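You operate a simulated robot arm through the tools that you are given. There is no shell and no other tool. Be economical: measure what you need, move in short steps, check, and stop when the job is done.

You run a simulated two-armed robot. Do the job below in one go: nothing can be reset, and whatever is moved stays where it is left.

TASK
Put the blue pack on the counter top away on the third rack shelf from the bottom.

Only the result counts: the job must be done as asked and must still hold three seconds after the hand-in. Knocking over, shifting, dropping, spilling or breaking anything else fails it.

THE ROBOT
Two 7-joint arms with two-finger parallel grippers on one trunk, on a base that drives. Base frame: it is fixed to the floor where the robot stands at the start and does not move with it; the origin is under the middle of the robot, x ahead of it, y to its left, z up. Readings come in m, rad, newtons and seconds.
The left shoulder is at the start at [0.06, 0.143, 0.837], the right one opposite. With the tool pointing down near the work surface each hand reaches from about 0.1 to 0.62 m from the robot's upright axis, wherever it stands, measured 20 degrees to its own side. Places, roughly: third rack shelf [-6.7, -1.1, 1]. Payload 1.57 kg a hand.
Tool frame (each hand has its own): the origin (TCP) lies between the finger pads and is the grasp point; the fingertips stand 0.03 m ahead of it; z points along the fingers, y is the line along which they close. Largest opening 0.11 m; finger width 0.024, thickness 0.012; the body of the gripper, 0.048 by 0.112 m, starts 0.078 m behind the TCP.
Orientation is that of the tool frame in the base frame, as a unit quaternion [x, y, z, w]. With the fingers straight down and closing along the base's y, the tool's x points along the base's -x, its y along +y and its z along -z.

THE INTERFACE
- The arms move only by the tool nudge_tool. It takes "left_plan", "right_plan" or both (then of equal length, played together; a hand with none holds still); each is a list of rows, each a list of 7 numbers: the shift along the tool's x, y, z in m, then the turn, a rotation vector about the tool's x, y, z in rad, then the gripper command, from -1 (shut) to 1 (fully open), values between in proportion. In form: [[x, y, z, wx, wy, wz, hand], ...]. A call has 1 to 20 rows; each row is the pose to reach, as a shift and turn from the pose commanded when the call began, along the tool's axes at that moment. Each row takes 0.2 s and may step no farther than 0.05 m and 0.15 rad from the row before; otherwise, or with a gripper value out of range, the whole call is refused. Where a pose cannot be reached the arm comes as near as it can. A force on the tool above 40 N (or 10 N above the force at the start of the call, whichever is more), or a blocked arm, ends the call early, and 0.2 s more pass. The fingers move at their own pace (about 0.045 m/s each) and stop on an object; they squeeze with about 35 N. The grip force told is the motor's: it shows also when the fingers shut on nothing. Time passes only in rows, and 0.2 s behind the last, so rows that repeat a pose let the fingers close. The reply holds the time, the measured pose of the TCP, the force on the tool along the base axes, the opening and the grip force, in the units named above and with some noise.
- Cameras (640 x 400 px; columns grow to the right, rows downward): "scene" is now at [0.0551, 0.011, 1.4546]; the picture's right is [0.11, -0.99, 0.00], its down [-0.67, -0.08, -0.73] and it looks along [0.73, 0.08, -0.68] (base axes); focal length 290 px, centre (320, 200). "left" rides on the left gripper at [0.07, -0.016, -0.141] in its tool frame; the picture's right is [0.23, 0.97, 0.00], its down [-0.86, 0.20, -0.48] and it looks along [-0.47, 0.11, 0.88] (tool axes); focal length 222 px, centre (320, 200). "right" rides on the right gripper at [0.07, 0.016, -0.141] in its tool frame; the picture's right is [-0.23, 0.97, 0.00], its down [-0.86, -0.20, -0.48] and it looks along [-0.47, -0.11, 0.88] (tool axes); focal length 222 px, centre (320, 200). There is no depth. A picture from a camera that has moved, and an enlarged one, comes with that camera's place and axes in the base frame and with its lens.
- camera(camera): a new picture of that camera. The clock stands still meanwhile.
- move_column(by): slides the trunk up (or, below 0, down) by that many m; the arms and the scene camera ride with it, the base frame stays. It gives what a move gives, with no picture.
- steer(legs): drives the robot by 1 to 6 legs, each [ahead, left, turn to the left] in m, m and rad, along the robot's own axes; the way and the turn of a leg run together, so that a leg with both is an arc; at most 1.5 m and 3.142 rad a leg. The arms and the cameras ride along, it lands a little off, and it stops where it bumps. It gives what a move gives.
- head_to(pan, tilt): turns the head with the scene camera to pan (to the left, within 1.501 rad either way) and tilt (down, from -0.506 to 1.204), counted from straight ahead of the robot. It gives what a move gives.
- inspect(camera, box): a new picture of the part [left, top, right, bottom] of that camera's present view, enlarged. The clock stands still meanwhile.
- close_job(): hands the job in; it is judged then, once.

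Work in short steps. Places have to be worked out from the pictures, the camera data and where the tool is seen: move nearer, look again, correct. Check each grasp and each placing, and mend what went wrong. You have 120 turns and 100 pictures in all, those below and enlarged ones among them. Open the grippers and draw the arms clear of the work before you hand the job in, unless the task says otherwise; then end with one line.

The tools are called after "Request:" as a command line: name --argument value ..., lists and objects as JSON in quotes. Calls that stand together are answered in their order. nudge_tool: Moves the arms, as the interface text tells. Its arguments: {"type":"object","properties":{"left_plan":{"type":"array"},"right_plan":{"type":"array"}},"required":[]} The other tools are called the same way: move_column (by) slides the trunk up or down; steer (legs) drives the base; head_to (pan, tilt) turns the head that bears the scene camera; camera (camera) takes a picture; inspect (camera, box) takes an enlarged picture of a part of a camera's view; close_job () hands the job in.

At the start:

```text
time: 0.0
left_eef_pos: [0.4236, 0.1818, 0.9992]
left_tcp_rot: [0.0, 1.0, 0.001, 0.001]
left_contact_force: [-0.2, 1.1, 0.4]
left_grip_width: 0.1103
left_gripper_force: 0.0
right_eef_pos: [0.472, -0.1928, 0.9998]
right_tcp_rot: [0.0, 1.0, 0.0, 0.0]
right_contact_force: [0.6, 0.2, -0.3]
right_grip_width: 0.11
right_gripper_force: 0.0
trunk travel left (down, up): [-0.436, 0.154]
robot x, y, heading: [-0.0004, 0.0018, 0.001]
head pan, tilt: [0.112, 0.745]
```

scene: 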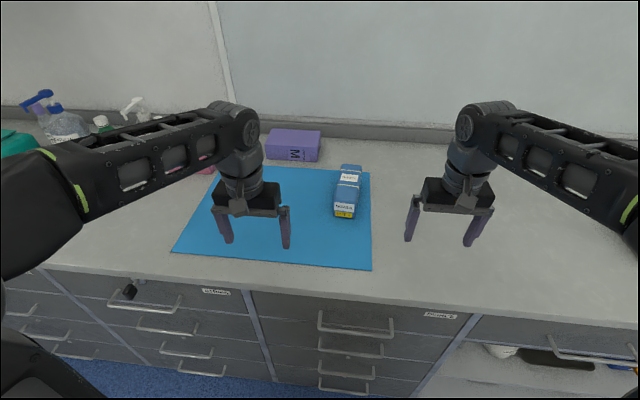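
right: 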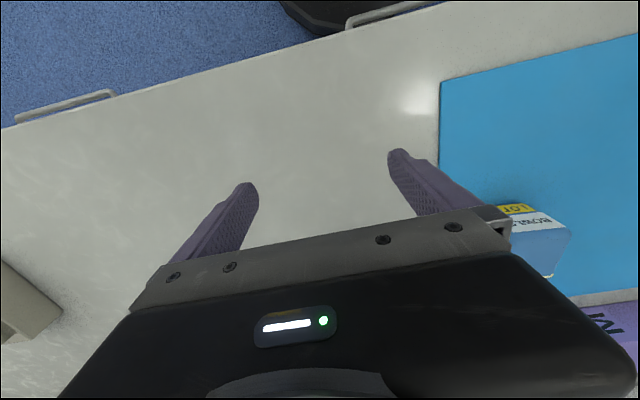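
left: 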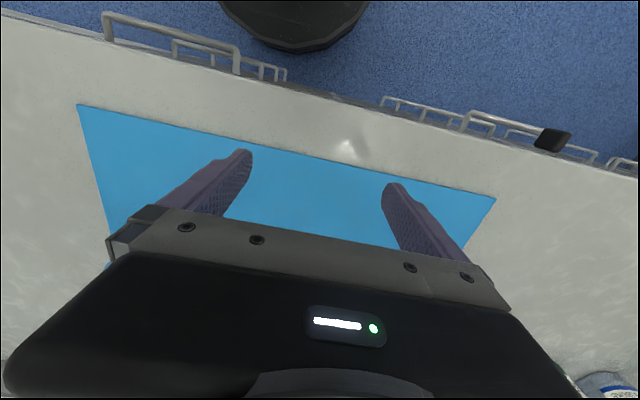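

The blue pack lies on the blue mat between the hands. I enlarge that area to measure it.

Request:
inspect --camera "scene" --box '[290, 140, 410, 230]'

```text
4.44 times, centred on (350, 185) of scene
camera zoom: at [0.0551, 0.011, 1.4546], right [0.11, -0.99, 0.0], down [-0.67, -0.08, -0.73], along [0.73, 0.08, -0.68], focal length 1291 px, centre (187, 267)
```

zoom: 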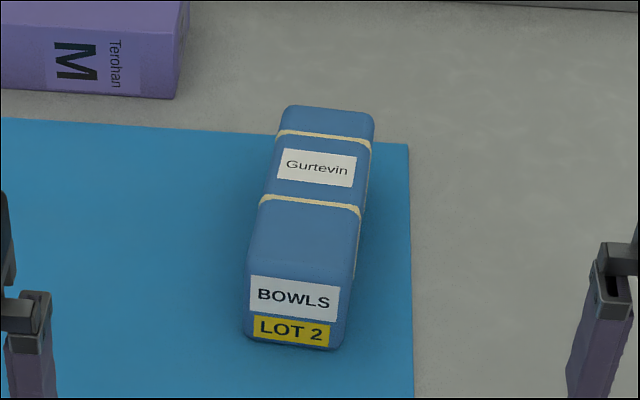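

Pack is roughly x 0.585–0.75, y≈0.0, 0.055 wide, 0.05 high. Before choosing a grasp I want to see the rack, so I back off and turn round to look.

Request:
steer --legs '[[-0.8, 0, 0], [0, 0, 3.14]]'

Request:
head_to --pan 0.15 --tilt 0.15

Request:
camera --camera "scene"

```text
time: 11.7
left_eef_pos: [-1.2395, -0.1944, 0.9998]
left_tcp_rot: [1.0, 0.007, 0.0, -0.001]
left_contact_force: [0.2, 0.1, -0.1]
left_grip_width: 0.1101
left_gripper_force: 0.0
right_eef_pos: [-1.2921, 0.18, 1.0009]
right_tcp_rot: [1.0, 0.007, 0.0, 0.0]
right_contact_force: [0.0, -0.6, 0.3]
right_grip_width: 0.11
right_gripper_force: 0.1
trunk travel left (down, up): [-0.436, 0.154]
robot x, y, heading: [-0.8184, -0.0078, -3.129]
head pan, tilt: [0.112, 0.745]
```

```text
time: 12.7
left_eef_pos: [-1.2392, -0.1948, 0.9994]
left_tcp_rot: [1.0, 0.007, 0.0, 0.001]
left_contact_force: [0.3, -1.4, 0.1]
left_grip_width: 0.11
left_gripper_force: 0.0
right_eef_pos: [-1.2916, 0.18, 0.9992]
right_tcp_rot: [1.0, 0.006, -0.001, 0.0]
right_contact_force: [0.7, -0.4, -0.4]
right_grip_width: 0.1101
right_gripper_force: 0.2
trunk travel left (down, up): [-0.436, 0.154]
robot x, y, heading: [-0.8158, -0.0037, -3.125]
head pan, tilt: [0.15, 0.15]
```

```text
95 pictures are left
camera scene: at [-0.8775, -0.0198, 1.5085], right [-0.16, 0.99, 0.0], down [0.15, 0.02, -0.99], along [-0.98, -0.16, -0.15], focal length 290 px, centre (320, 200)
```

scene: 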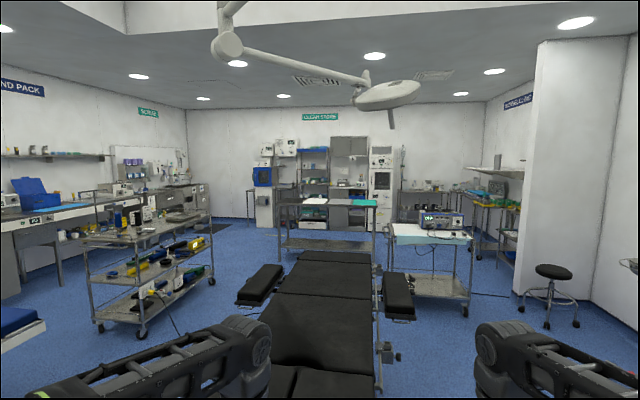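

The rack is near (313,180) under the "CLEAN STORE" sign; zooming in, also checking the obstacles.

Request:
inspect --camera "scene" --box '[270, 135, 366, 235]'

Request:
inspect --camera "scene" --box '[200, 130, 500, 330]'

```text
4.00 times, centred on (318, 185) of scene
camera zoom: at [-0.8775, -0.0198, 1.5085], right [-0.16, 0.99, 0.0], down [0.15, 0.02, -0.99], along [-0.98, -0.16, -0.15], focal length 1162 px, centre (328, 260)
```

zoom: 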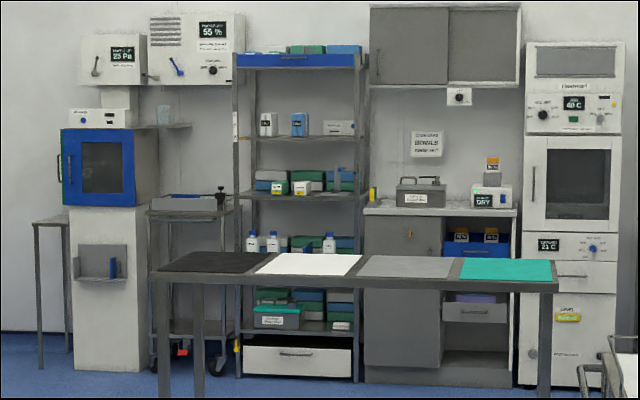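

```text
2.00 times, centred on (350, 230) of scene
camera zoom: at [-0.8775, -0.0198, 1.5085], right [-0.16, 0.99, 0.0], down [0.15, 0.02, -0.99], along [-0.98, -0.16, -0.15], focal length 581 px, centre (260, 140)
```

zoom: 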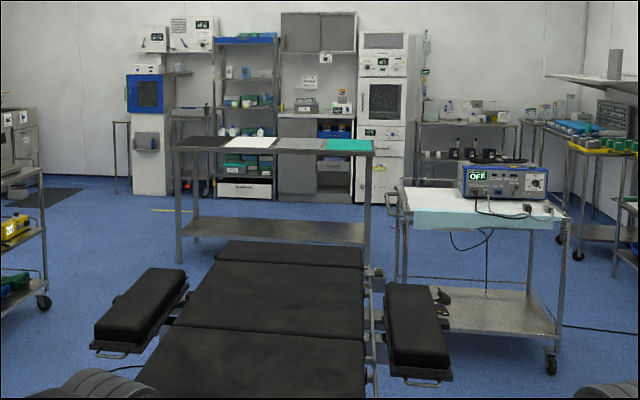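

Third shelf is at z≈0.97 with ~0.28 m headroom, so I'll grasp with the tool pitched ~50° forward from vertical. A clear lane exists on the y≈-1.3 side of the operating table. I turn back to the counter and pitch the right tool in free space, tucking the left arm back.

Request:
steer --legs '[[0, 0, 3.125], [0.3, 0, 0]]'

Request:
nudge_tool --right_plan '[[0, 0, -0.03, 0, -0.14, 0, 0.4], [0, 0, -0.06, 0, -0.28, 0, 0.4], [0, 0, -0.08, 0, -0.42, 0, 0.4], [0, 0, -0.1, 0, -0.56, 0, 0.4], [0, 0, -0.1, 0, -0.7, 0, 0.4], [0, 0, -0.1, 0, -0.8, 0, 0.4], [0, 0, -0.1, 0, -0.87, 0, 0.4]]' --left_plan '[[0.02, 0, -0.03, 0, 0, 0, 1], [0.05, 0, -0.06, 0, 0, 0, 1], [0.08, 0, -0.1, 0, 0, 0, 1], [0.1, 0, -0.12, 0, 0, 0, 1], [0.12, 0, -0.15, 0, 0, 0, 0], [0.13, 0, -0.15, 0, 0, 0, -1], [0.13, 0, -0.15, 0, 0, 0, -1]]'

Request:
head_to --pan 0.0 --tilt 0.75

Request:
camera --camera "scene"

```text
time: 22.1
left_eef_pos: [-0.0963, 0.178, 0.9999]
left_tcp_rot: [-0.003, 1.0, 0.0, 0.0]
left_contact_force: [0.1, 0.8, -0.5]
left_grip_width: 0.1098
left_gripper_force: 0.1
right_eef_pos: [-0.0486, -0.1964, 1.0004]
right_tcp_rot: [-0.002, 1.0, -0.001, 0.0]
right_contact_force: [0.1, 0.6, 0.6]
right_grip_width: 0.11
right_gripper_force: 0.1
trunk travel left (down, up): [-0.436, 0.154]
robot x, y, heading: [-0.518, -0.0019, 0.004]
head pan, tilt: [0.15, 0.15]
```

```text
time: 23.7
left_eef_pos: [-0.1686, 0.1601, 1.0331]
left_tcp_rot: [-0.002, 1.0, -0.001, -0.001]
left_contact_force: [0.2, -0.3, 0.2]
left_grip_width: 0.0418
left_gripper_force: 0.4
left hand out of reach, approached as far as the arm can: row 1, 2, 3, 4, 5, 6, 7
right_eef_pos: [-0.0486, -0.1964, 1.1008]
right_tcp_rot: [-0.002, 0.907, 0.001, 0.422]
right_contact_force: [-0.7, -0.6, 0.0]
right_grip_width: 0.077
right_gripper_force: 0.1
trunk travel left (down, up): [-0.436, 0.154]
robot x, y, heading: [-0.5232, -0.0071, 0.007]
head pan, tilt: [0.15, 0.15]
```

```text
time: 24.7
left_eef_pos: [-0.168, 0.1597, 1.0338]
left_tcp_rot: [-0.003, 1.0, 0.001, 0.0]
left_contact_force: [-0.1, -0.2, 0.2]
left_grip_width: 0.0004
left_gripper_force: 21.6
right_eef_pos: [-0.0477, -0.1964, 1.0995]
right_tcp_rot: [-0.002, 0.907, 0.0, 0.421]
right_contact_force: [-0.4, 0.6, -0.4]
right_grip_width: 0.077
right_gripper_force: 0.1
trunk travel left (down, up): [-0.436, 0.154]
robot x, y, heading: [-0.5223, -0.0074, 0.008]
head pan, tilt: [0.0, 0.75]
```

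```text
92 pictures are left
camera scene: at [-0.4651, -0.0041, 1.4543], right [0.01, -1.0, 0.0], down [-0.68, 0.0, -0.73], along [0.73, 0.0, -0.68], focal length 290 px, centre (320, 200)
```

scene: 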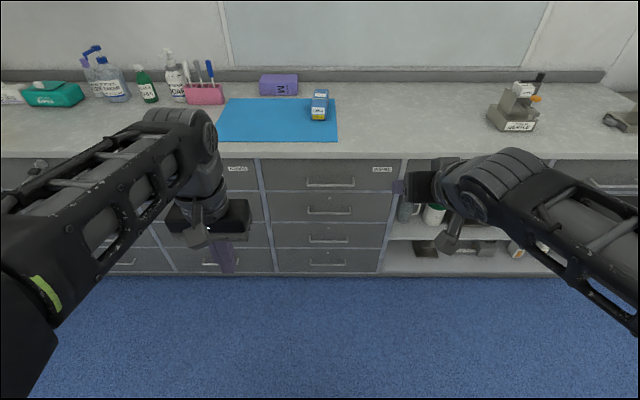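

Right tool is pitched as wanted. I shift the base left 0.19 and forward 0.5 so the right hand sits in front of the pack, then look with the hand camera.

Request:
steer --legs '[[0, 0.19, -0.008], [0.47, 0, 0]]'

Request:
camera --camera "scene"

Request:
camera --camera "right"

```text
time: 28.6
left_eef_pos: [0.3001, 0.3449, 1.0315]
left_tcp_rot: [-0.001, 1.0, 0.0, 0.0]
left_contact_force: [0.7, 0.7, 0.3]
left_grip_width: 0.0001
left_gripper_force: 21.3
right_eef_pos: [0.4195, -0.01, 1.0996]
right_tcp_rot: [-0.002, 0.907, 0.001, 0.42]
right_contact_force: [0.4, -0.2, 0.4]
right_grip_width: 0.0773
right_gripper_force: 0.2
trunk travel left (down, up): [-0.436, 0.154]
robot x, y, heading: [-0.0561, 0.1797, 0.004]
head pan, tilt: [0.0, 0.75]
```

```text
91 pictures are left
camera scene: at [0.0032, 0.1826, 1.4542], right [0.0, -1.0, 0.0], down [-0.68, 0.0, -0.73], along [0.73, 0.0, -0.68], focal length 290 px, centre (320, 200)
```

scene: 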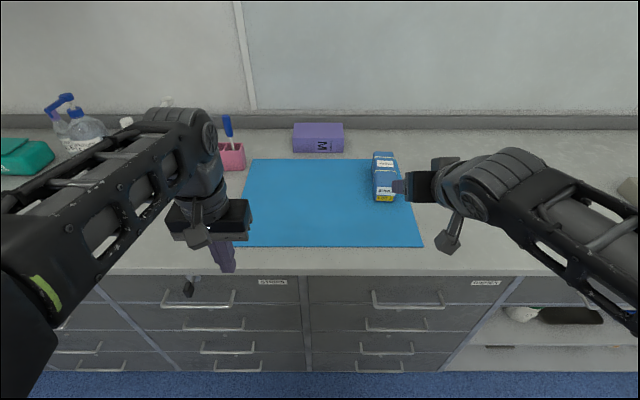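

```text
90 pictures are left
camera right: at [0.265, 0.0067, 1.1375], right [0.14, 0.97, 0.17], down [0.19, -0.2, 0.96], along [0.97, -0.11, -0.21], focal length 222 px, centre (320, 200)
```

right: 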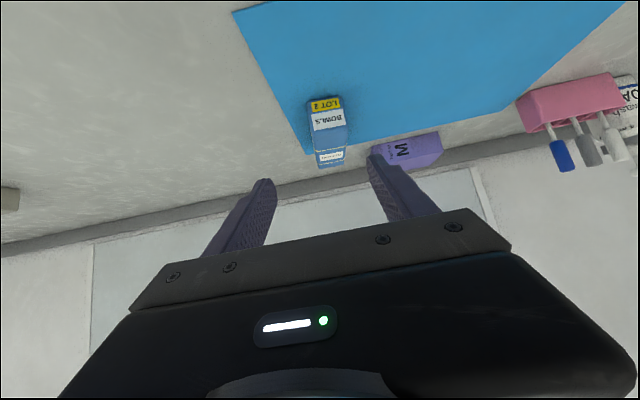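

I enlarge both views to refine the pack's pose.

Request:
inspect --camera "right" --box '[280, 80, 376, 180]'

Request:
inspect --camera "scene" --box '[340, 140, 430, 215]'

```text
4.00 times, centred on (328, 130) of right
camera zoom: at [0.265, 0.0067, 1.1375], right [0.14, 0.97, 0.17], down [0.19, -0.2, 0.96], along [0.97, -0.11, -0.21], focal length 888 px, centre (288, 480)
```

zoom: 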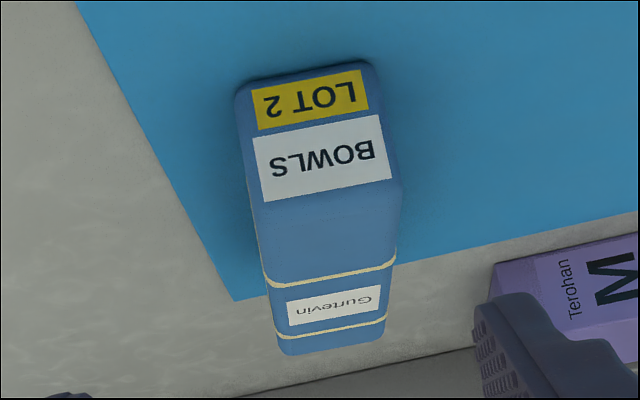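

```text
5.33 times, centred on (385, 178) of scene
camera zoom: at [0.0032, 0.1826, 1.4542], right [0.0, -1.0, 0.0], down [-0.68, 0.0, -0.73], along [0.73, 0.0, -0.68], focal length 1549 px, centre (-27, 320)
```

zoom: 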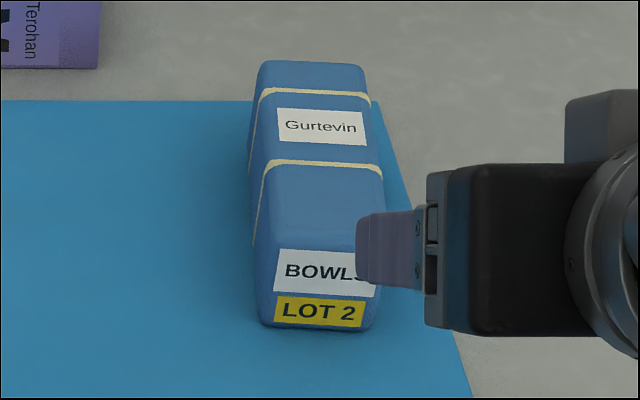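

Pack: centre ≈(0.671,-0.004), yaw ≈ -0.1, width ≈0.058, top ≈0.955. I yaw the tool by -0.1 and go to a pre-grasp 0.12 m short along the approach.

Request:
nudge_tool --right_plan '[[-0.007, 0.004, 0.041, 0.02, 0, 0.016, 0.7], [-0.014, 0.008, 0.082, 0.04, 0, 0.032, 0.7], [-0.021, 0.012, 0.123, 0.058, 0, 0.048, 0.7], [-0.0287, 0.0165, 0.163, 0.0766, 0, 0.0643, 0.7], [-0.0287, 0.0165, 0.163, 0.0766, 0, 0.0643, 0.7]]'

Request:
camera --camera "right"

Request:
camera --camera "scene"

```text
time: 29.8
left_eef_pos: [0.2985, 0.3449, 1.0331]
left_tcp_rot: [-0.002, 1.0, 0.0, -0.001]
left_contact_force: [-0.6, 0.5, -0.1]
left_grip_width: 0.0001
left_gripper_force: 21.4
right_eef_pos: [0.5612, 0.0043, 1.0142]
right_tcp_rot: [0.045, 0.906, -0.021, 0.421]
right_contact_force: [0.5, 0.1, 0.0]
right_grip_width: 0.0936
right_gripper_force: 0.0
trunk travel left (down, up): [-0.436, 0.154]
robot x, y, heading: [-0.0549, 0.18, -0.001]
head pan, tilt: [0.0, 0.75]
```

```text
87 pictures are left
camera right: at [0.409, 0.0372, 1.0521], right [0.24, 0.95, 0.17], down [0.16, -0.22, 0.96], along [0.96, -0.2, -0.21], focal length 222 px, centre (320, 200)
```

right: 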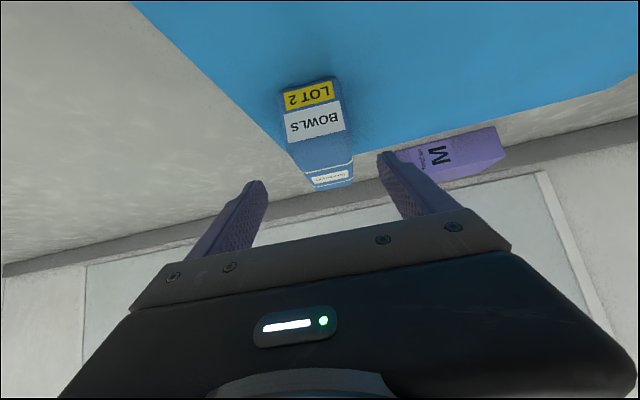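

```text
86 pictures are left
camera scene: at [0.0022, 0.1826, 1.4543], right [0.0, -1.0, 0.0], down [-0.68, 0.0, -0.73], along [0.73, 0.0, -0.68], focal length 290 px, centre (320, 200)
```

scene: 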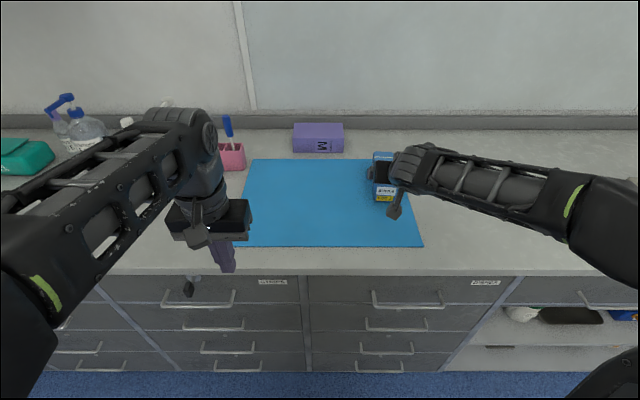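

Fingers straddle the pack line with ~4 mm offset. I advance 0.12 m along the tool with that correction.

Request:
nudge_tool --right_plan '[[-0.001, 0.003, 0.03, 0, 0, 0, 0.7], [-0.002, 0.0044, 0.06, 0, 0, 0, 0.7], [-0.003, 0.0044, 0.09, 0, 0, 0, 0.7], [-0.004, 0.0044, 0.12, 0, 0, 0, 0.7], [-0.004, 0.0044, 0.12, 0, 0, 0, 0.7]]'

Request:
camera --camera "right"

Request:
inspect --camera "scene" --box '[340, 130, 450, 220]'

```text
time: 31.0
left_eef_pos: [0.2994, 0.3455, 1.0337]
left_tcp_rot: [-0.001, 1.0, 0.0, 0.001]
left_contact_force: [-0.1, 0.1, -0.9]
left_grip_width: 0.0
left_gripper_force: 20.6
right_eef_pos: [0.6577, 0.0026, 0.9403]
right_tcp_rot: [0.044, 0.906, -0.021, 0.421]
right_contact_force: [0.1, -0.2, 0.4]
right_grip_width: 0.0936
right_gripper_force: 0.0
trunk travel left (down, up): [-0.436, 0.154]
robot x, y, heading: [-0.0544, 0.1789, 0.004]
head pan, tilt: [0.0, 0.75]
```

```text
85 pictures are left
camera right: at [0.506, 0.0343, 0.9791], right [0.24, 0.96, 0.17], down [0.17, -0.22, 0.96], along [0.96, -0.2, -0.21], focal length 222 px, centre (320, 200)
```

right: 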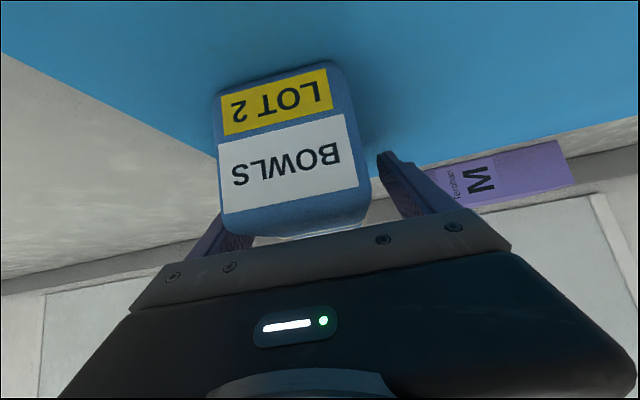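

```text
4.44 times, centred on (395, 175) of scene
camera zoom: at [0.0024, 0.1826, 1.4542], right [0.0, -1.0, 0.0], down [-0.68, 0.0, -0.73], along [0.73, 0.0, -0.68], focal length 1291 px, centre (-13, 311)
```

zoom: 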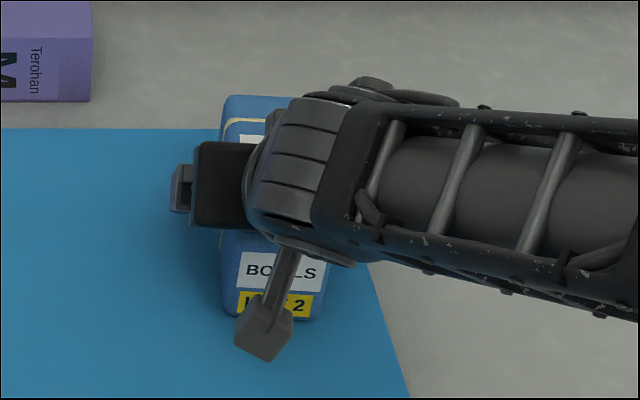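

The pack is between both fingers with no contact. Closing.

Request:
nudge_tool --right_plan '[[0, -0.003, 0, 0, 0, 0, 0.5], [0, -0.003, 0, 0, 0, 0, 0.0], [0, -0.003, 0, 0, 0, 0, -0.5], [0, -0.003, 0, 0, 0, 0, -1], [0, -0.003, 0, 0, 0, 0, -1], [0, -0.003, 0, 0, 0, 0, -1]]'

```text
time: 32.4
left_eef_pos: [0.2988, 0.3458, 1.0322]
left_tcp_rot: [-0.002, 1.0, 0.0, 0.0]
left_contact_force: [-0.2, 0.3, -0.3]
left_grip_width: 0.0
left_gripper_force: 21.5
right_eef_pos: [0.6564, -0.0002, 0.9425]
right_tcp_rot: [0.044, 0.905, -0.02, 0.422]
right_contact_force: [0.6, 1.5, 0.2]
right_grip_width: 0.0598
right_gripper_force: 34.9
trunk travel left (down, up): [-0.436, 0.154]
robot x, y, heading: [-0.0524, 0.1794, 0.002]
head pan, tilt: [0.0, 0.75]
```

Grip is firm at 0.060 m. Lifting straight up 0.15 m.

Request:
nudge_tool --right_plan '[[-0.0153, -0.003, -0.0129, 0, 0, 0, -1], [-0.0383, -0.003, -0.0323, 0, 0, 0, -1], [-0.0613, -0.003, -0.0517, 0, 0, 0, -1], [-0.0843, -0.003, -0.0711, 0, 0, 0, -1], [-0.115, -0.003, -0.097, 0, 0, 0, -1], [-0.115, -0.003, -0.097, 0, 0, 0, -1]]'

Request:
camera --camera "right"

```text
time: 33.8
left_eef_pos: [0.2996, 0.3447, 1.0326]
left_tcp_rot: [-0.002, 1.0, 0.0, 0.001]
left_contact_force: [-0.6, 0.7, -0.2]
left_grip_width: 0.0001
left_gripper_force: 21.3
right_eef_pos: [0.6529, -0.0066, 1.0919]
right_tcp_rot: [0.043, 0.906, -0.019, 0.42]
right_contact_force: [0.3, 0.9, -2.7]
right_grip_width: 0.0599
right_gripper_force: 34.7
trunk travel left (down, up): [-0.436, 0.154]
robot x, y, heading: [-0.0544, 0.1801, 0.003]
head pan, tilt: [0.0, 0.75]
```

```text
83 pictures are left
camera right: at [0.502, 0.0258, 1.129], right [0.24, 0.96, 0.17], down [0.17, -0.22, 0.96], along [0.96, -0.2, -0.21], focal length 222 px, centre (320, 200)
```

right: 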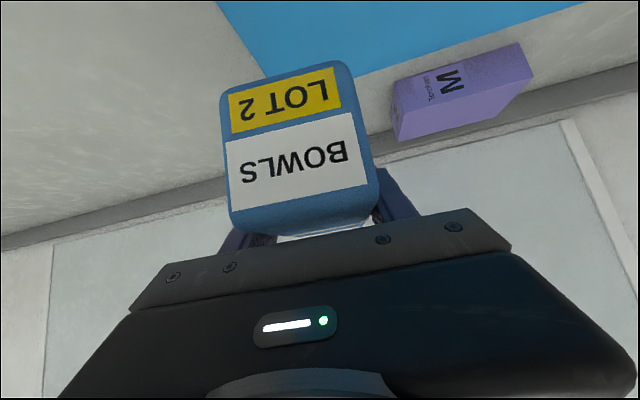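

Pack is held level. I draw the hand back toward the robot, then back off the counter and turn right to look at the lane.

Request:
nudge_tool --right_plan '[[0.0257, -0.004, -0.0306, 0, 0, 0, -1], [0.0514, -0.008, -0.0612, -0.02, 0, -0.016, -1], [0.0771, -0.012, -0.0918, -0.04, 0, -0.032, -1], [0.1028, -0.016, -0.1224, -0.06, 0, -0.048, -1], [0.1157, -0.018, -0.1378, -0.077, 0, -0.064, -1], [0.1157, -0.018, -0.1378, -0.077, 0, -0.064, -1]]'

Request:
steer --legs '[[-0.8, 0, 0], [0, 0, -1.57]]'

Request:
head_to --pan -0.5 --tilt 0.4

Request:
camera --camera "scene"

```text
time: 35.2
left_eef_pos: [0.3, 0.3453, 1.0324]
left_tcp_rot: [-0.001, 1.0, 0.0, 0.0]
left_contact_force: [-0.1, -0.2, -0.1]
left_grip_width: 0.0
left_gripper_force: 21.6
right_eef_pos: [0.4719, -0.003, 1.0924]
right_tcp_rot: [-0.002, 0.907, 0.0, 0.421]
right_contact_force: [-0.1, 0.1, -1.9]
right_grip_width: 0.0599
right_gripper_force: 35.3
trunk travel left (down, up): [-0.436, 0.154]
robot x, y, heading: [-0.0494, 0.1814, 0.001]
head pan, tilt: [0.0, 0.75]
```

```text
time: 43.4
left_eef_pos: [-0.7085, -0.1811, 1.0334]
left_tcp_rot: [0.724, 0.69, 0.001, 0.0]
left_contact_force: [0.6, 0.5, 0.2]
left_grip_width: 0.0001
left_gripper_force: 20.9
right_eef_pos: [-1.0668, -0.3357, 1.0922]
right_tcp_rot: [0.656, 0.626, -0.305, 0.291]
right_contact_force: [0.1, 0.3, -3.1]
right_grip_width: 0.0594
right_gripper_force: 35.1
trunk travel left (down, up): [-0.436, 0.154]
robot x, y, heading: [-0.8562, 0.181, -1.616]
head pan, tilt: [0.0, 0.75]
```

```text
time: 44.4
left_eef_pos: [-0.7079, -0.1801, 1.0323]
left_tcp_rot: [0.724, 0.69, -0.001, 0.0]
left_contact_force: [-0.5, 0.3, 0.9]
left_grip_width: 0.0001
left_gripper_force: 21.6
right_eef_pos: [-1.067, -0.3348, 1.0925]
right_tcp_rot: [0.656, 0.626, -0.305, 0.291]
right_contact_force: [0.2, 0.2, -2.2]
right_grip_width: 0.0597
right_gripper_force: 35.4
trunk travel left (down, up): [-0.436, 0.154]
robot x, y, heading: [-0.855, 0.1792, -1.617]
head pan, tilt: [-0.499, 0.4]
```

```text
82 pictures are left
camera scene: at [-0.8996, 0.1313, 1.4853], right [-0.85, 0.52, 0.0], down [0.2, 0.33, -0.92], along [-0.48, -0.79, -0.39], focal length 290 px, centre (320, 200)
```

scene: 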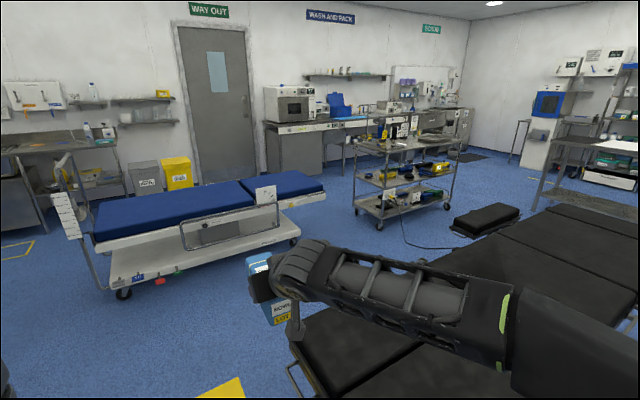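

The stretcher edge lies at y≈-2.1, op table corner ≈(-1.2,-0.5), and the lane between op-table arm board (y≈-0.85) and cart (y≈-1.85) is about 1 m. I move clear to x≈-0.5, drive to y≈-1.25, and turn into the lane.

Request:
steer --legs '[[0, 0.35, 0.046], [1.42, 0, 0], [0, 0, -1.57]]'

Request:
head_to --pan 0.0 --tilt 0.45

Request:
camera --camera "scene"

```text
time: 57.1
left_eef_pos: [-0.8572, -1.3948, 1.0316]
left_tcp_rot: [1.0, -0.003, -0.001, 0.0]
left_contact_force: [0.2, 0.2, 0.6]
left_grip_width: 0.0002
left_gripper_force: 21.4
right_eef_pos: [-1.0262, -1.0445, 1.0921]
right_tcp_rot: [0.907, -0.003, -0.421, -0.001]
right_contact_force: [0.0, 0.3, -2.1]
right_grip_width: 0.0596
right_gripper_force: 35.4
trunk travel left (down, up): [-0.436, 0.154]
robot x, y, heading: [-0.503, -1.2302, 3.131]
head pan, tilt: [-0.499, 0.4]
```

```text
time: 58.0
left_eef_pos: [-0.8571, -1.3957, 1.0329]
left_tcp_rot: [1.0, -0.004, 0.0, 0.0]
left_contact_force: [-1.0, -0.2, 0.4]
left_grip_width: 0.0
left_gripper_force: 21.5
right_eef_pos: [-1.0252, -1.0438, 1.0927]
right_tcp_rot: [0.907, -0.003, -0.421, -0.001]
right_contact_force: [-0.2, 0.1, -2.8]
right_grip_width: 0.06
right_gripper_force: 34.5
trunk travel left (down, up): [-0.436, 0.154]
robot x, y, heading: [-0.5047, -1.2333, 3.131]
head pan, tilt: [0.0, 0.45]
```

```text
81 pictures are left
camera scene: at [-0.5627, -1.2317, 1.4807], right [0.01, 1.0, 0.0], down [0.44, 0.0, -0.9], along [-0.9, 0.01, -0.44], focal length 290 px, centre (320, 200)
```

scene: 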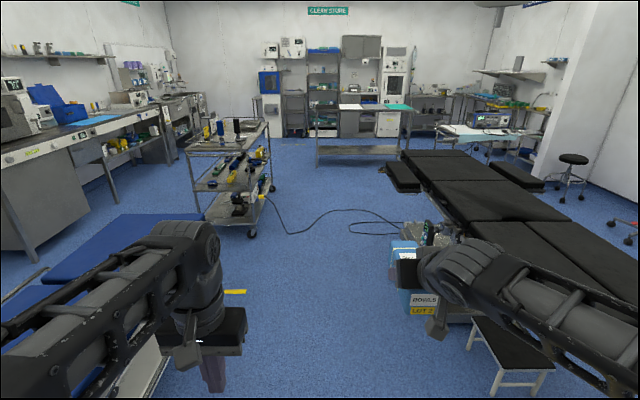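

Lane ahead is clear between y≈-0.6 and -1.83; only a floor cable crosses it. Driving forward in short legs along y≈-1.2.

Request:
steer --legs '[[1.4, 0, 0.01]]'

Request:
camera --camera "scene"

```text
time: 65.1
left_eef_pos: [-2.2675, -1.3895, 1.0324]
left_tcp_rot: [1.0, -0.002, 0.0, 0.0]
left_contact_force: [-0.6, 0.2, 0.4]
left_grip_width: 0.0001
left_gripper_force: 21.7
right_eef_pos: [-2.439, -1.0397, 1.0932]
right_tcp_rot: [0.907, -0.002, -0.421, -0.001]
right_contact_force: [0.2, -0.4, -3.4]
right_grip_width: 0.0595
right_gripper_force: 34.5
trunk travel left (down, up): [-0.436, 0.154]
robot x, y, heading: [-1.9139, -1.225, 3.137]
head pan, tilt: [0.0, 0.45]
```

```text
80 pictures are left
camera scene: at [-1.9739, -1.2243, 1.4806], right [0.0, 1.0, 0.0], down [0.44, 0.0, -0.9], along [-0.9, 0.0, -0.44], focal length 290 px, centre (320, 200)
```

scene: 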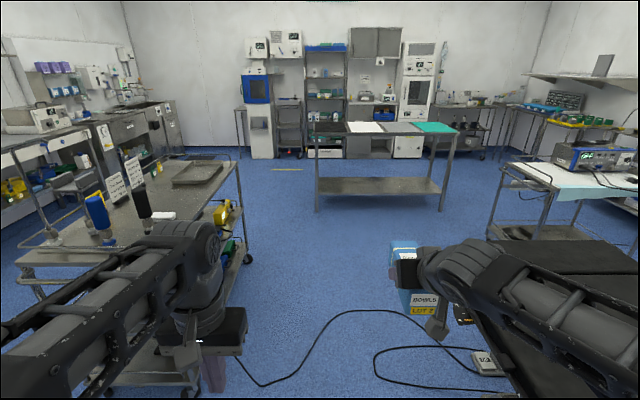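

Path on the right of the cart is clear (cart top edge y≈-1.73). Next to x≈-3.9, still at y≈-1.2, then look.

Request:
steer --legs '[[1.3, -0.03, 0.005], [0.69, 0, 0]]'

Request:
head_to --pan 0.3 --tilt 0.6

Request:
camera --camera "scene"

```text
time: 74.9
left_eef_pos: [-4.2451, -1.3399, 1.0317]
left_tcp_rot: [1.0, -0.008, -0.001, 0.0]
left_contact_force: [0.5, -0.4, 0.0]
left_grip_width: 0.0
left_gripper_force: 21.3
right_eef_pos: [-4.4116, -0.988, 1.0925]
right_tcp_rot: [0.907, -0.007, -0.421, -0.004]
right_contact_force: [0.2, 0.3, -2.4]
right_grip_width: 0.06
right_gripper_force: 35.3
trunk travel left (down, up): [-0.436, 0.154]
robot x, y, heading: [-3.8906, -1.1849, 3.129]
head pan, tilt: [0.0, 0.45]
```

```text
time: 75.7
left_eef_pos: [-4.2446, -1.3403, 1.0325]
left_tcp_rot: [1.0, -0.007, 0.0, 0.0]
left_contact_force: [-0.3, -0.2, -0.8]
left_grip_width: 0.0
left_gripper_force: 20.6
right_eef_pos: [-4.4105, -0.9884, 1.0917]
right_tcp_rot: [0.907, -0.007, -0.42, -0.003]
right_contact_force: [-0.6, 0.3, -1.9]
right_grip_width: 0.06
right_gripper_force: 34.5
trunk travel left (down, up): [-0.436, 0.154]
robot x, y, heading: [-3.887, -1.1797, 3.122]
head pan, tilt: [0.3, 0.6]
```

```text
79 pictures are left
camera scene: at [-3.9416, -1.2054, 1.4671], right [-0.28, 0.96, 0.0], down [0.54, 0.16, -0.83], along [-0.79, -0.23, -0.56], focal length 290 px, centre (320, 200)
```

scene: 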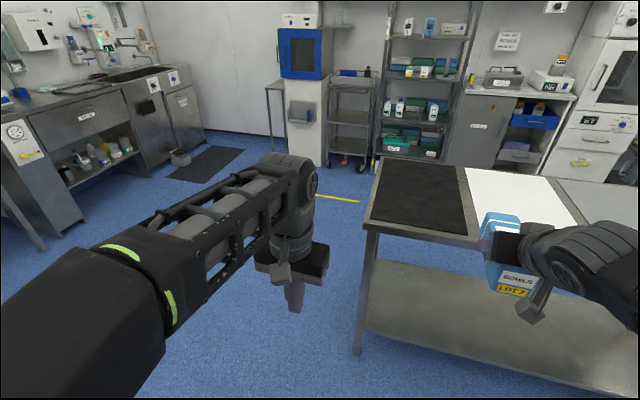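

Table's near-left corner is (-4.65,-1.27), its back at x≈-5.15. I strafe diagonally between cart and table, then ahead past the table.

Request:
steer --legs '[[0.4, 0.45, 0.015], [0.5, 0.32, 0], [0.9, 0, 0]]'

Request:
head_to --pan -0.45 --tilt 0.35

Request:
camera --camera "scene"

```text
time: 86.4
left_eef_pos: [-6.023, -2.142, 1.0319]
left_tcp_rot: [1.0, 0.013, 0.0, 0.0]
left_contact_force: [0.1, 0.0, 0.3]
left_grip_width: 0.0002
left_gripper_force: 21.0
right_eef_pos: [-6.204, -1.7959, 1.0917]
right_tcp_rot: [0.907, 0.012, -0.421, 0.005]
right_contact_force: [-1.0, -0.5, -2.0]
right_grip_width: 0.0596
right_gripper_force: 34.9
trunk travel left (down, up): [-0.436, 0.154]
robot x, y, heading: [-5.6722, -1.9698, -3.123]
head pan, tilt: [0.3, 0.6]
```

```text
time: 87.5
left_eef_pos: [-6.0229, -2.1423, 1.0322]
left_tcp_rot: [1.0, 0.012, 0.0, 0.0]
left_contact_force: [-0.6, -0.5, 0.3]
left_grip_width: 0.0002
left_gripper_force: 21.4
right_eef_pos: [-6.2028, -1.7962, 1.0929]
right_tcp_rot: [0.907, 0.011, -0.421, 0.005]
right_contact_force: [0.4, 0.3, -2.6]
right_grip_width: 0.0598
right_gripper_force: 35.5
trunk travel left (down, up): [-0.436, 0.154]
robot x, y, heading: [-5.6749, -1.9653, -3.12]
head pan, tilt: [-0.45, 0.351]
```

```text
78 pictures are left
camera scene: at [-5.7272, -1.9285, 1.4898], right [0.41, 0.91, 0.0], down [0.31, -0.14, -0.94], along [-0.86, 0.39, -0.34], focal length 290 px, centre (320, 200)
```

scene: 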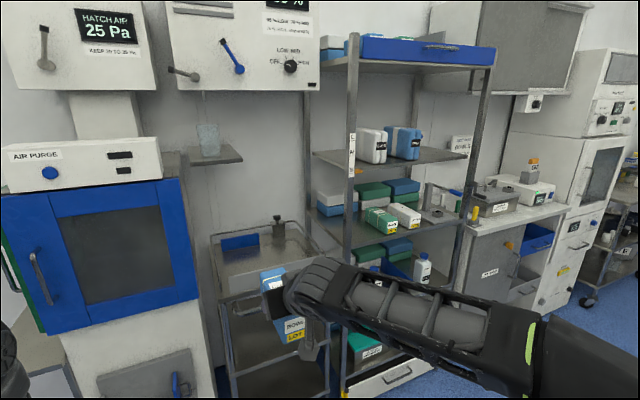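

I'm next to the rack. I back off slightly, strafe right 0.75 to face it, then view the third shelf.

Request:
steer --legs '[[-0.1, -0.75, -0.02]]'

Request:
head_to --pan -0.15 --tilt 0.45

Request:
camera --camera "scene"

Request:
camera --camera "right"

```text
time: 91.6
left_eef_pos: [-5.9383, -1.3717, 1.034]
left_tcp_rot: [1.0, 0.003, 0.0, 0.001]
left_contact_force: [-0.8, -0.6, -1.5]
left_grip_width: 0.0002
left_gripper_force: 21.3
right_eef_pos: [-6.1118, -1.0234, 1.0919]
right_tcp_rot: [0.907, 0.003, -0.421, 0.001]
right_contact_force: [0.5, 0.3, -2.5]
right_grip_width: 0.0597
right_gripper_force: 35.2
trunk travel left (down, up): [-0.436, 0.154]
robot x, y, heading: [-5.585, -1.2047, -3.132]
head pan, tilt: [-0.45, 0.351]
```

```text
time: 92.4
left_eef_pos: [-5.9366, -1.3737, 1.0319]
left_tcp_rot: [1.0, 0.003, 0.0, 0.0]
left_contact_force: [-0.5, -0.3, -0.7]
left_grip_width: 0.0
left_gripper_force: 21.2
right_eef_pos: [-6.1125, -1.0242, 1.0917]
right_tcp_rot: [0.907, 0.003, -0.421, 0.002]
right_contact_force: [-0.7, -0.4, -1.8]
right_grip_width: 0.0599
right_gripper_force: 35.2
trunk travel left (down, up): [-0.436, 0.154]
robot x, y, heading: [-5.5846, -1.2055, -3.134]
head pan, tilt: [-0.15, 0.45]
```

```text
77 pictures are left
camera scene: at [-5.6445, -1.1907, 1.4807], right [0.14, 0.99, 0.0], down [0.43, -0.06, -0.9], along [-0.89, 0.13, -0.44], focal length 290 px, centre (320, 200)
```

scene: 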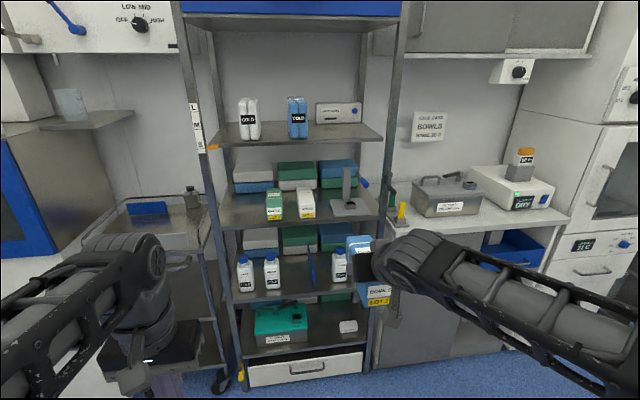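

```text
76 pictures are left
camera right: at [-5.9591, -1.0379, 1.1304], right [-0.14, -0.97, 0.17], down [-0.19, 0.2, 0.96], along [-0.97, 0.1, -0.21], focal length 222 px, centre (320, 200)
```

right: 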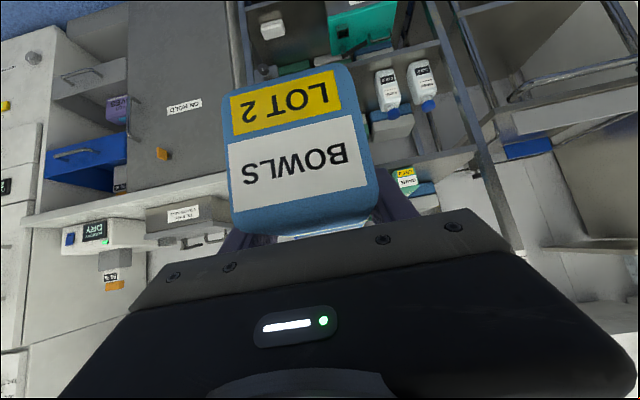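

Zooming on the third shelf.

Request:
inspect --camera "scene" --box '[200, 130, 400, 255]'

```text
3.20 times, centred on (300, 192) of scene
camera zoom: at [-5.6445, -1.1907, 1.4807], right [0.14, 0.99, 0.0], down [0.43, -0.06, -0.9], along [-0.89, 0.13, -0.44], focal length 929 px, centre (384, 224)
```

zoom: 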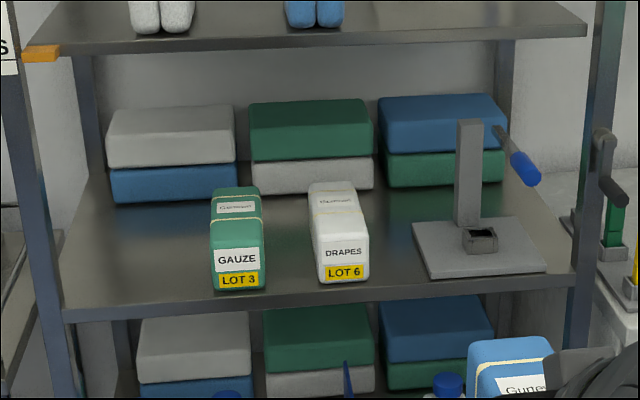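

Third shelf is at z≈0.94, front edge x≈-6.58. The widest free space is between the left post (y≈-1.416) and the GAUZE pack (y≈-1.25). I'll aim for y≈-1.333, so I strafe left 0.31.

Request:
steer --legs '[[0, 0.31, -0.008]]'

Request:
head_to --pan -0.2 --tilt 0.45

Request:
camera --camera "scene"

Request:
inspect --camera "scene" --box '[250, 130, 450, 255]'

```text
time: 94.5
left_eef_pos: [-5.9383, -1.6789, 1.0324]
left_tcp_rot: [1.0, 0.0, 0.0, 0.0]
left_contact_force: [0.5, -0.8, -0.2]
left_grip_width: 0.0
left_gripper_force: 21.4
right_eef_pos: [-6.11, -1.3287, 1.0932]
right_tcp_rot: [0.907, 0.0, -0.422, 0.0]
right_contact_force: [0.1, 0.4, -2.4]
right_grip_width: 0.0598
right_gripper_force: 34.9
trunk travel left (down, up): [-0.436, 0.154]
robot x, y, heading: [-5.5838, -1.5154, 3.139]
head pan, tilt: [-0.15, 0.45]
```

```text
time: 95.1
left_eef_pos: [-5.9386, -1.678, 1.032]
left_tcp_rot: [1.0, 0.0, 0.0, 0.0]
left_contact_force: [-0.5, 0.0, -0.2]
left_grip_width: 0.0003
left_gripper_force: 21.3
right_eef_pos: [-6.1086, -1.3282, 1.0924]
right_tcp_rot: [0.907, -0.001, -0.421, -0.001]
right_contact_force: [0.3, 0.2, -3.0]
right_grip_width: 0.0597
right_gripper_force: 34.6
trunk travel left (down, up): [-0.436, 0.154]
robot x, y, heading: [-5.5859, -1.5154, 3.139]
head pan, tilt: [-0.201, 0.45]
```

```text
74 pictures are left
camera scene: at [-5.6427, -1.4948, 1.4806], right [0.2, 0.98, 0.0], down [0.43, -0.09, -0.9], along [-0.88, 0.18, -0.44], focal length 290 px, centre (320, 200)
```

scene: 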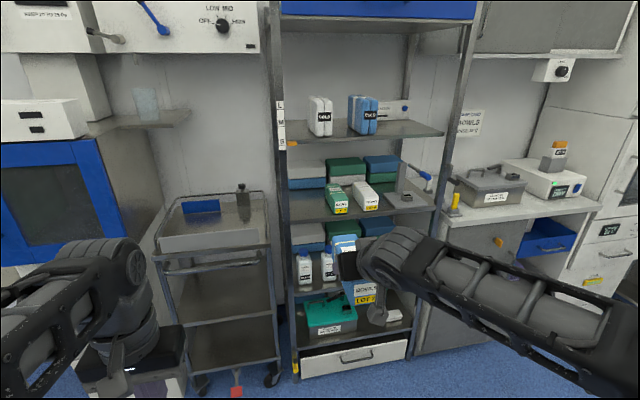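

```text
3.20 times, centred on (350, 192) of scene
camera zoom: at [-5.6427, -1.4948, 1.4806], right [0.2, 0.98, 0.0], down [0.43, -0.09, -0.9], along [-0.88, 0.18, -0.44], focal length 929 px, centre (224, 224)
```

zoom: 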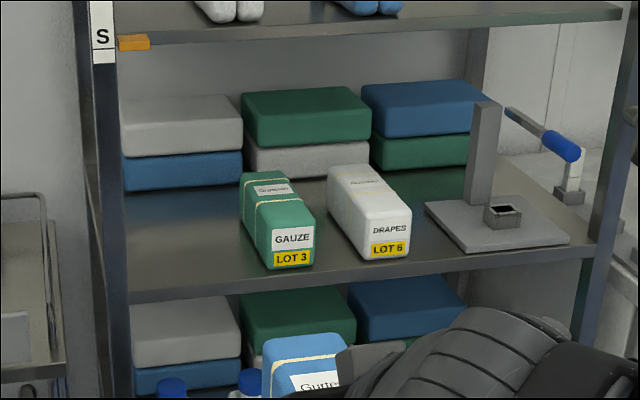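

Estimates agree: gap from -1.416 to -1.247. I drive forward 0.38 with the pack still high, so its far end just reaches the shelf front.

Request:
steer --legs '[[0.38, 0, 0]]'

Request:
head_to --pan -0.2 --tilt 0.55

Request:
camera --camera "scene"

Request:
camera --camera "right"

```text
time: 97.5
left_eef_pos: [-6.3145, -1.672, 1.0329]
left_tcp_rot: [1.0, -0.005, 0.0, 0.0]
left_contact_force: [-0.9, -0.2, 0.0]
left_grip_width: 0.0002
left_gripper_force: 21.3
right_eef_pos: [-6.4826, -1.3204, 1.0927]
right_tcp_rot: [0.907, -0.006, -0.421, -0.003]
right_contact_force: [-0.8, -0.1, -2.3]
right_grip_width: 0.0596
right_gripper_force: 35.2
trunk travel left (down, up): [-0.436, 0.154]
robot x, y, heading: [-5.9585, -1.5121, 3.125]
head pan, tilt: [-0.201, 0.45]
```

```text
time: 98.2
left_eef_pos: [-6.3144, -1.673, 1.0331]
left_tcp_rot: [1.0, -0.005, 0.0, -0.001]
left_contact_force: [-0.1, -0.2, 0.3]
left_grip_width: 0.0
left_gripper_force: 21.7
right_eef_pos: [-6.4815, -1.3217, 1.0912]
right_tcp_rot: [0.907, -0.005, -0.421, -0.002]
right_contact_force: [-0.1, 0.4, -2.7]
right_grip_width: 0.0598
right_gripper_force: 34.3
trunk travel left (down, up): [-0.436, 0.154]
robot x, y, heading: [-5.9598, -1.5127, 3.128]
head pan, tilt: [-0.201, 0.55]
```

```text
72 pictures are left
camera scene: at [-6.0153, -1.4922, 1.4716], right [0.21, 0.98, 0.0], down [0.51, -0.11, -0.85], along [-0.83, 0.18, -0.52], focal length 290 px, centre (320, 200)
```

scene: 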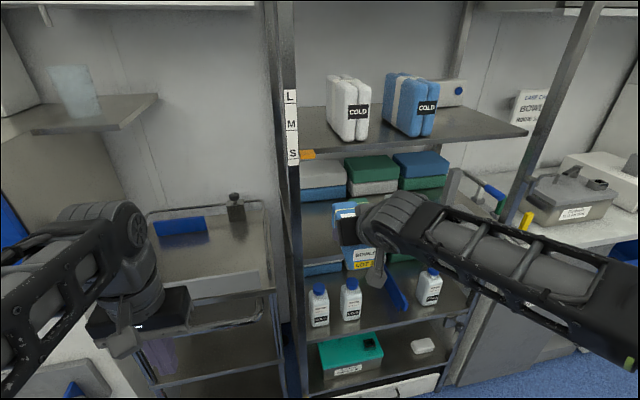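

```text
71 pictures are left
camera right: at [-6.3299, -1.3376, 1.1303], right [-0.16, -0.97, 0.17], down [-0.18, 0.2, 0.96], along [-0.97, 0.12, -0.21], focal length 222 px, centre (320, 200)
```

right: 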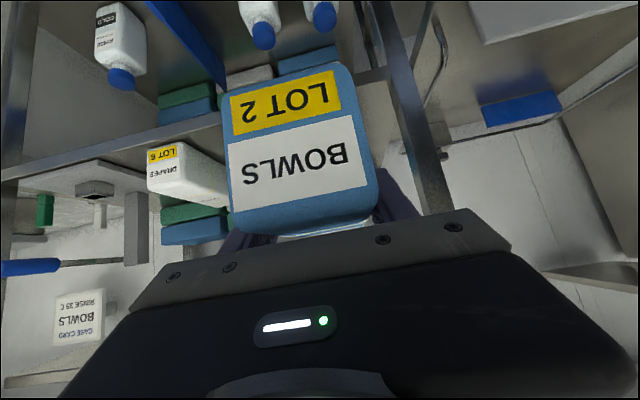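

The pack faces the free slot, TCP at (-6.482,-1.321,1.091). I lower 5 cm and then slide it in about 0.187 m with a 1.2 cm shift to the left.

Request:
nudge_tool --right_plan '[[0.019, 0.004, 0.016, 0, 0, 0, -1], [0.0382, 0.0115, 0.0323, 0, 0, 0, -1], [0.0222, 0.012, 0.0513, 0, 0, 0, -1], [0.0022, 0.012, 0.075, 0, 0, 0, -1], [-0.0178, 0.0125, 0.0987, 0, 0, 0, -1], [-0.0378, 0.013, 0.1224, 0, 0, 0, -1], [-0.0578, 0.013, 0.1461, 0, 0, 0, -1], [-0.0821, 0.0135, 0.1748, 0, 0, 0, -1], [-0.0821, 0.0135, 0.1748, 0, 0, 0, -1]]'

Request:
camera --camera "scene"

Request:
camera --camera "right"

```text
time: 100.2
left_eef_pos: [-6.3148, -1.6724, 1.033]
left_tcp_rot: [1.0, -0.005, 0.001, 0.0]
left_contact_force: [0.2, 0.0, 0.2]
left_grip_width: 0.0001
left_gripper_force: 21.4
right_eef_pos: [-6.6685, -1.3312, 1.0422]
right_tcp_rot: [0.907, -0.005, -0.42, -0.002]
right_contact_force: [0.3, 0.1, -1.9]
right_grip_width: 0.0598
right_gripper_force: 34.7
trunk travel left (down, up): [-0.436, 0.154]
robot x, y, heading: [-5.956, -1.5129, 3.133]
head pan, tilt: [-0.201, 0.55]
```

```text
70 pictures are left
camera scene: at [-6.015, -1.4922, 1.4716], right [0.21, 0.98, 0.0], down [0.51, -0.11, -0.85], along [-0.83, 0.18, -0.52], focal length 290 px, centre (320, 200)
```

scene: 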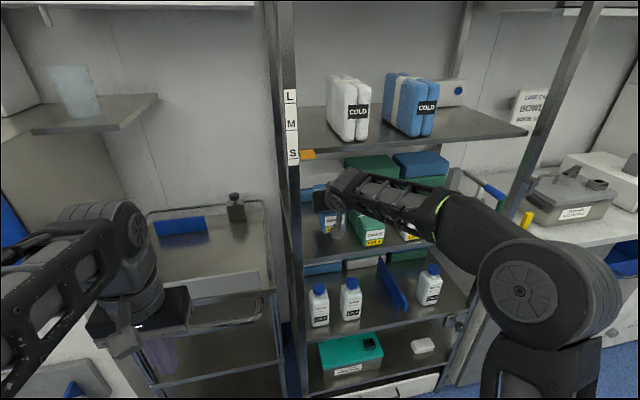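

```text
69 pictures are left
camera right: at [-6.5165, -1.3483, 1.0794], right [-0.16, -0.97, 0.17], down [-0.18, 0.2, 0.96], along [-0.97, 0.12, -0.21], focal length 222 px, centre (320, 200)
```

right: 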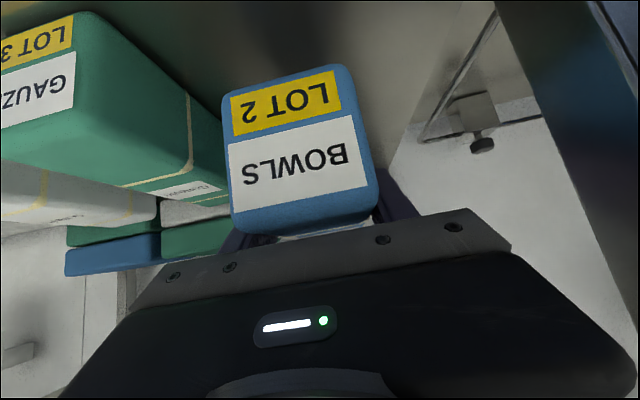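

The pack is in the slot, clear of the GAUZE pack and the post. Lowering 5 cm, then checking.

Request:
nudge_tool --right_plan '[[0.0115, 0, 0.0097, 0, 0, 0, -1], [0.0229, 0, 0.0194, 0, 0, 0, -1], [0.0344, 0, 0.029, 0, 0, 0, -1], [0.0382, 0, 0.0323, 0, 0, 0, -1]]'

Request:
inspect --camera "scene" --box '[270, 130, 480, 270]'

Request:
camera --camera "right"

```text
time: 101.2
left_eef_pos: [-6.3146, -1.6727, 1.033]
left_tcp_rot: [1.0, -0.005, 0.0, 0.0]
left_contact_force: [-0.1, 0.2, 0.0]
left_grip_width: 0.0002
left_gripper_force: 21.5
right_eef_pos: [-6.6697, -1.3323, 0.9913]
right_tcp_rot: [0.907, -0.006, -0.421, -0.003]
right_contact_force: [-0.1, -0.3, -3.3]
right_grip_width: 0.0597
right_gripper_force: 34.9
trunk travel left (down, up): [-0.436, 0.154]
robot x, y, heading: [-5.9578, -1.5097, 3.13]
head pan, tilt: [-0.201, 0.55]
```

```text
2.86 times, centred on (375, 200) of scene
camera zoom: at [-6.0154, -1.4922, 1.4716], right [0.21, 0.98, 0.0], down [0.51, -0.11, -0.85], along [-0.83, 0.18, -0.52], focal length 830 px, centre (163, 200)
```

zoom: 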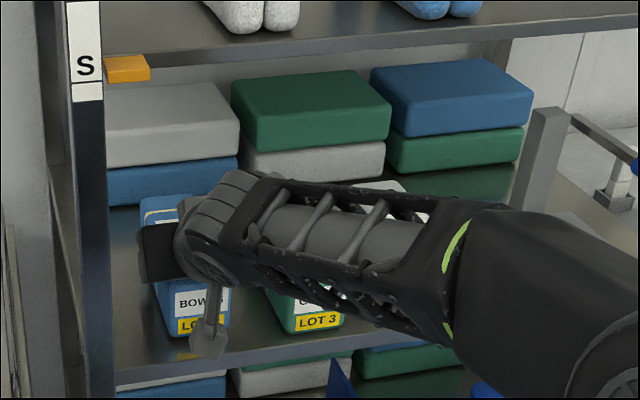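

```text
67 pictures are left
camera right: at [-6.518, -1.3498, 1.0299], right [-0.16, -0.97, 0.17], down [-0.18, 0.2, 0.96], along [-0.97, 0.12, -0.21], focal length 222 px, centre (320, 200)
```

right: 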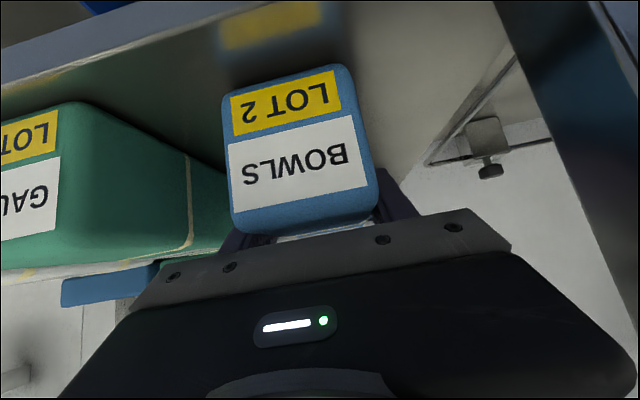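

The shelf reflection shows ~1 cm gap left. Lowering in small steps.

Request:
nudge_tool --right_plan '[[0.0031, 0, 0.0026, 0, 0, 0, -1], [0.0061, 0, 0.0052, 0, 0, 0, -1], [0.0076, 0, 0.0065, 0, 0, 0, -1]]'

Request:
camera --camera "right"

```text
time: 102.0
left_eef_pos: [-6.3136, -1.6726, 1.0337]
left_tcp_rot: [1.0, -0.005, -0.001, 0.0]
left_contact_force: [-0.2, 0.0, -0.4]
left_grip_width: 0.0
left_gripper_force: 21.3
right_eef_pos: [-6.6692, -1.3311, 0.9872]
right_tcp_rot: [0.905, -0.006, -0.426, -0.003]
right_contact_force: [-4.1, 0.7, 27.1]
right_grip_width: 0.06
right_gripper_force: 34.9
trunk travel left (down, up): [-0.436, 0.154]
robot x, y, heading: [-5.9545, -1.5134, 3.131]
head pan, tilt: [-0.201, 0.55]
```

```text
66 pictures are left
camera right: at [-6.5168, -1.3495, 1.024], right [-0.15, -0.97, 0.18], down [-0.17, 0.2, 0.96], along [-0.97, 0.12, -0.2], focal length 222 px, centre (320, 200)
```

right: 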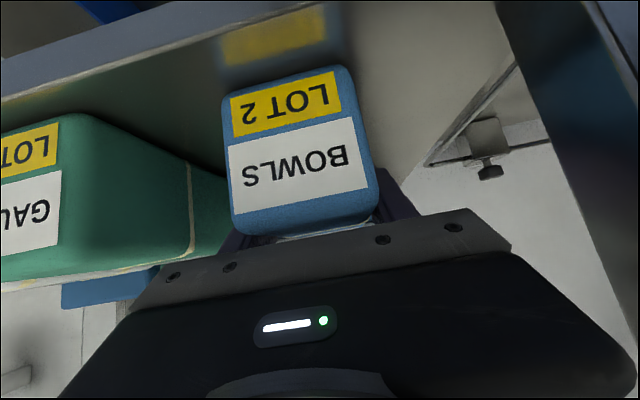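

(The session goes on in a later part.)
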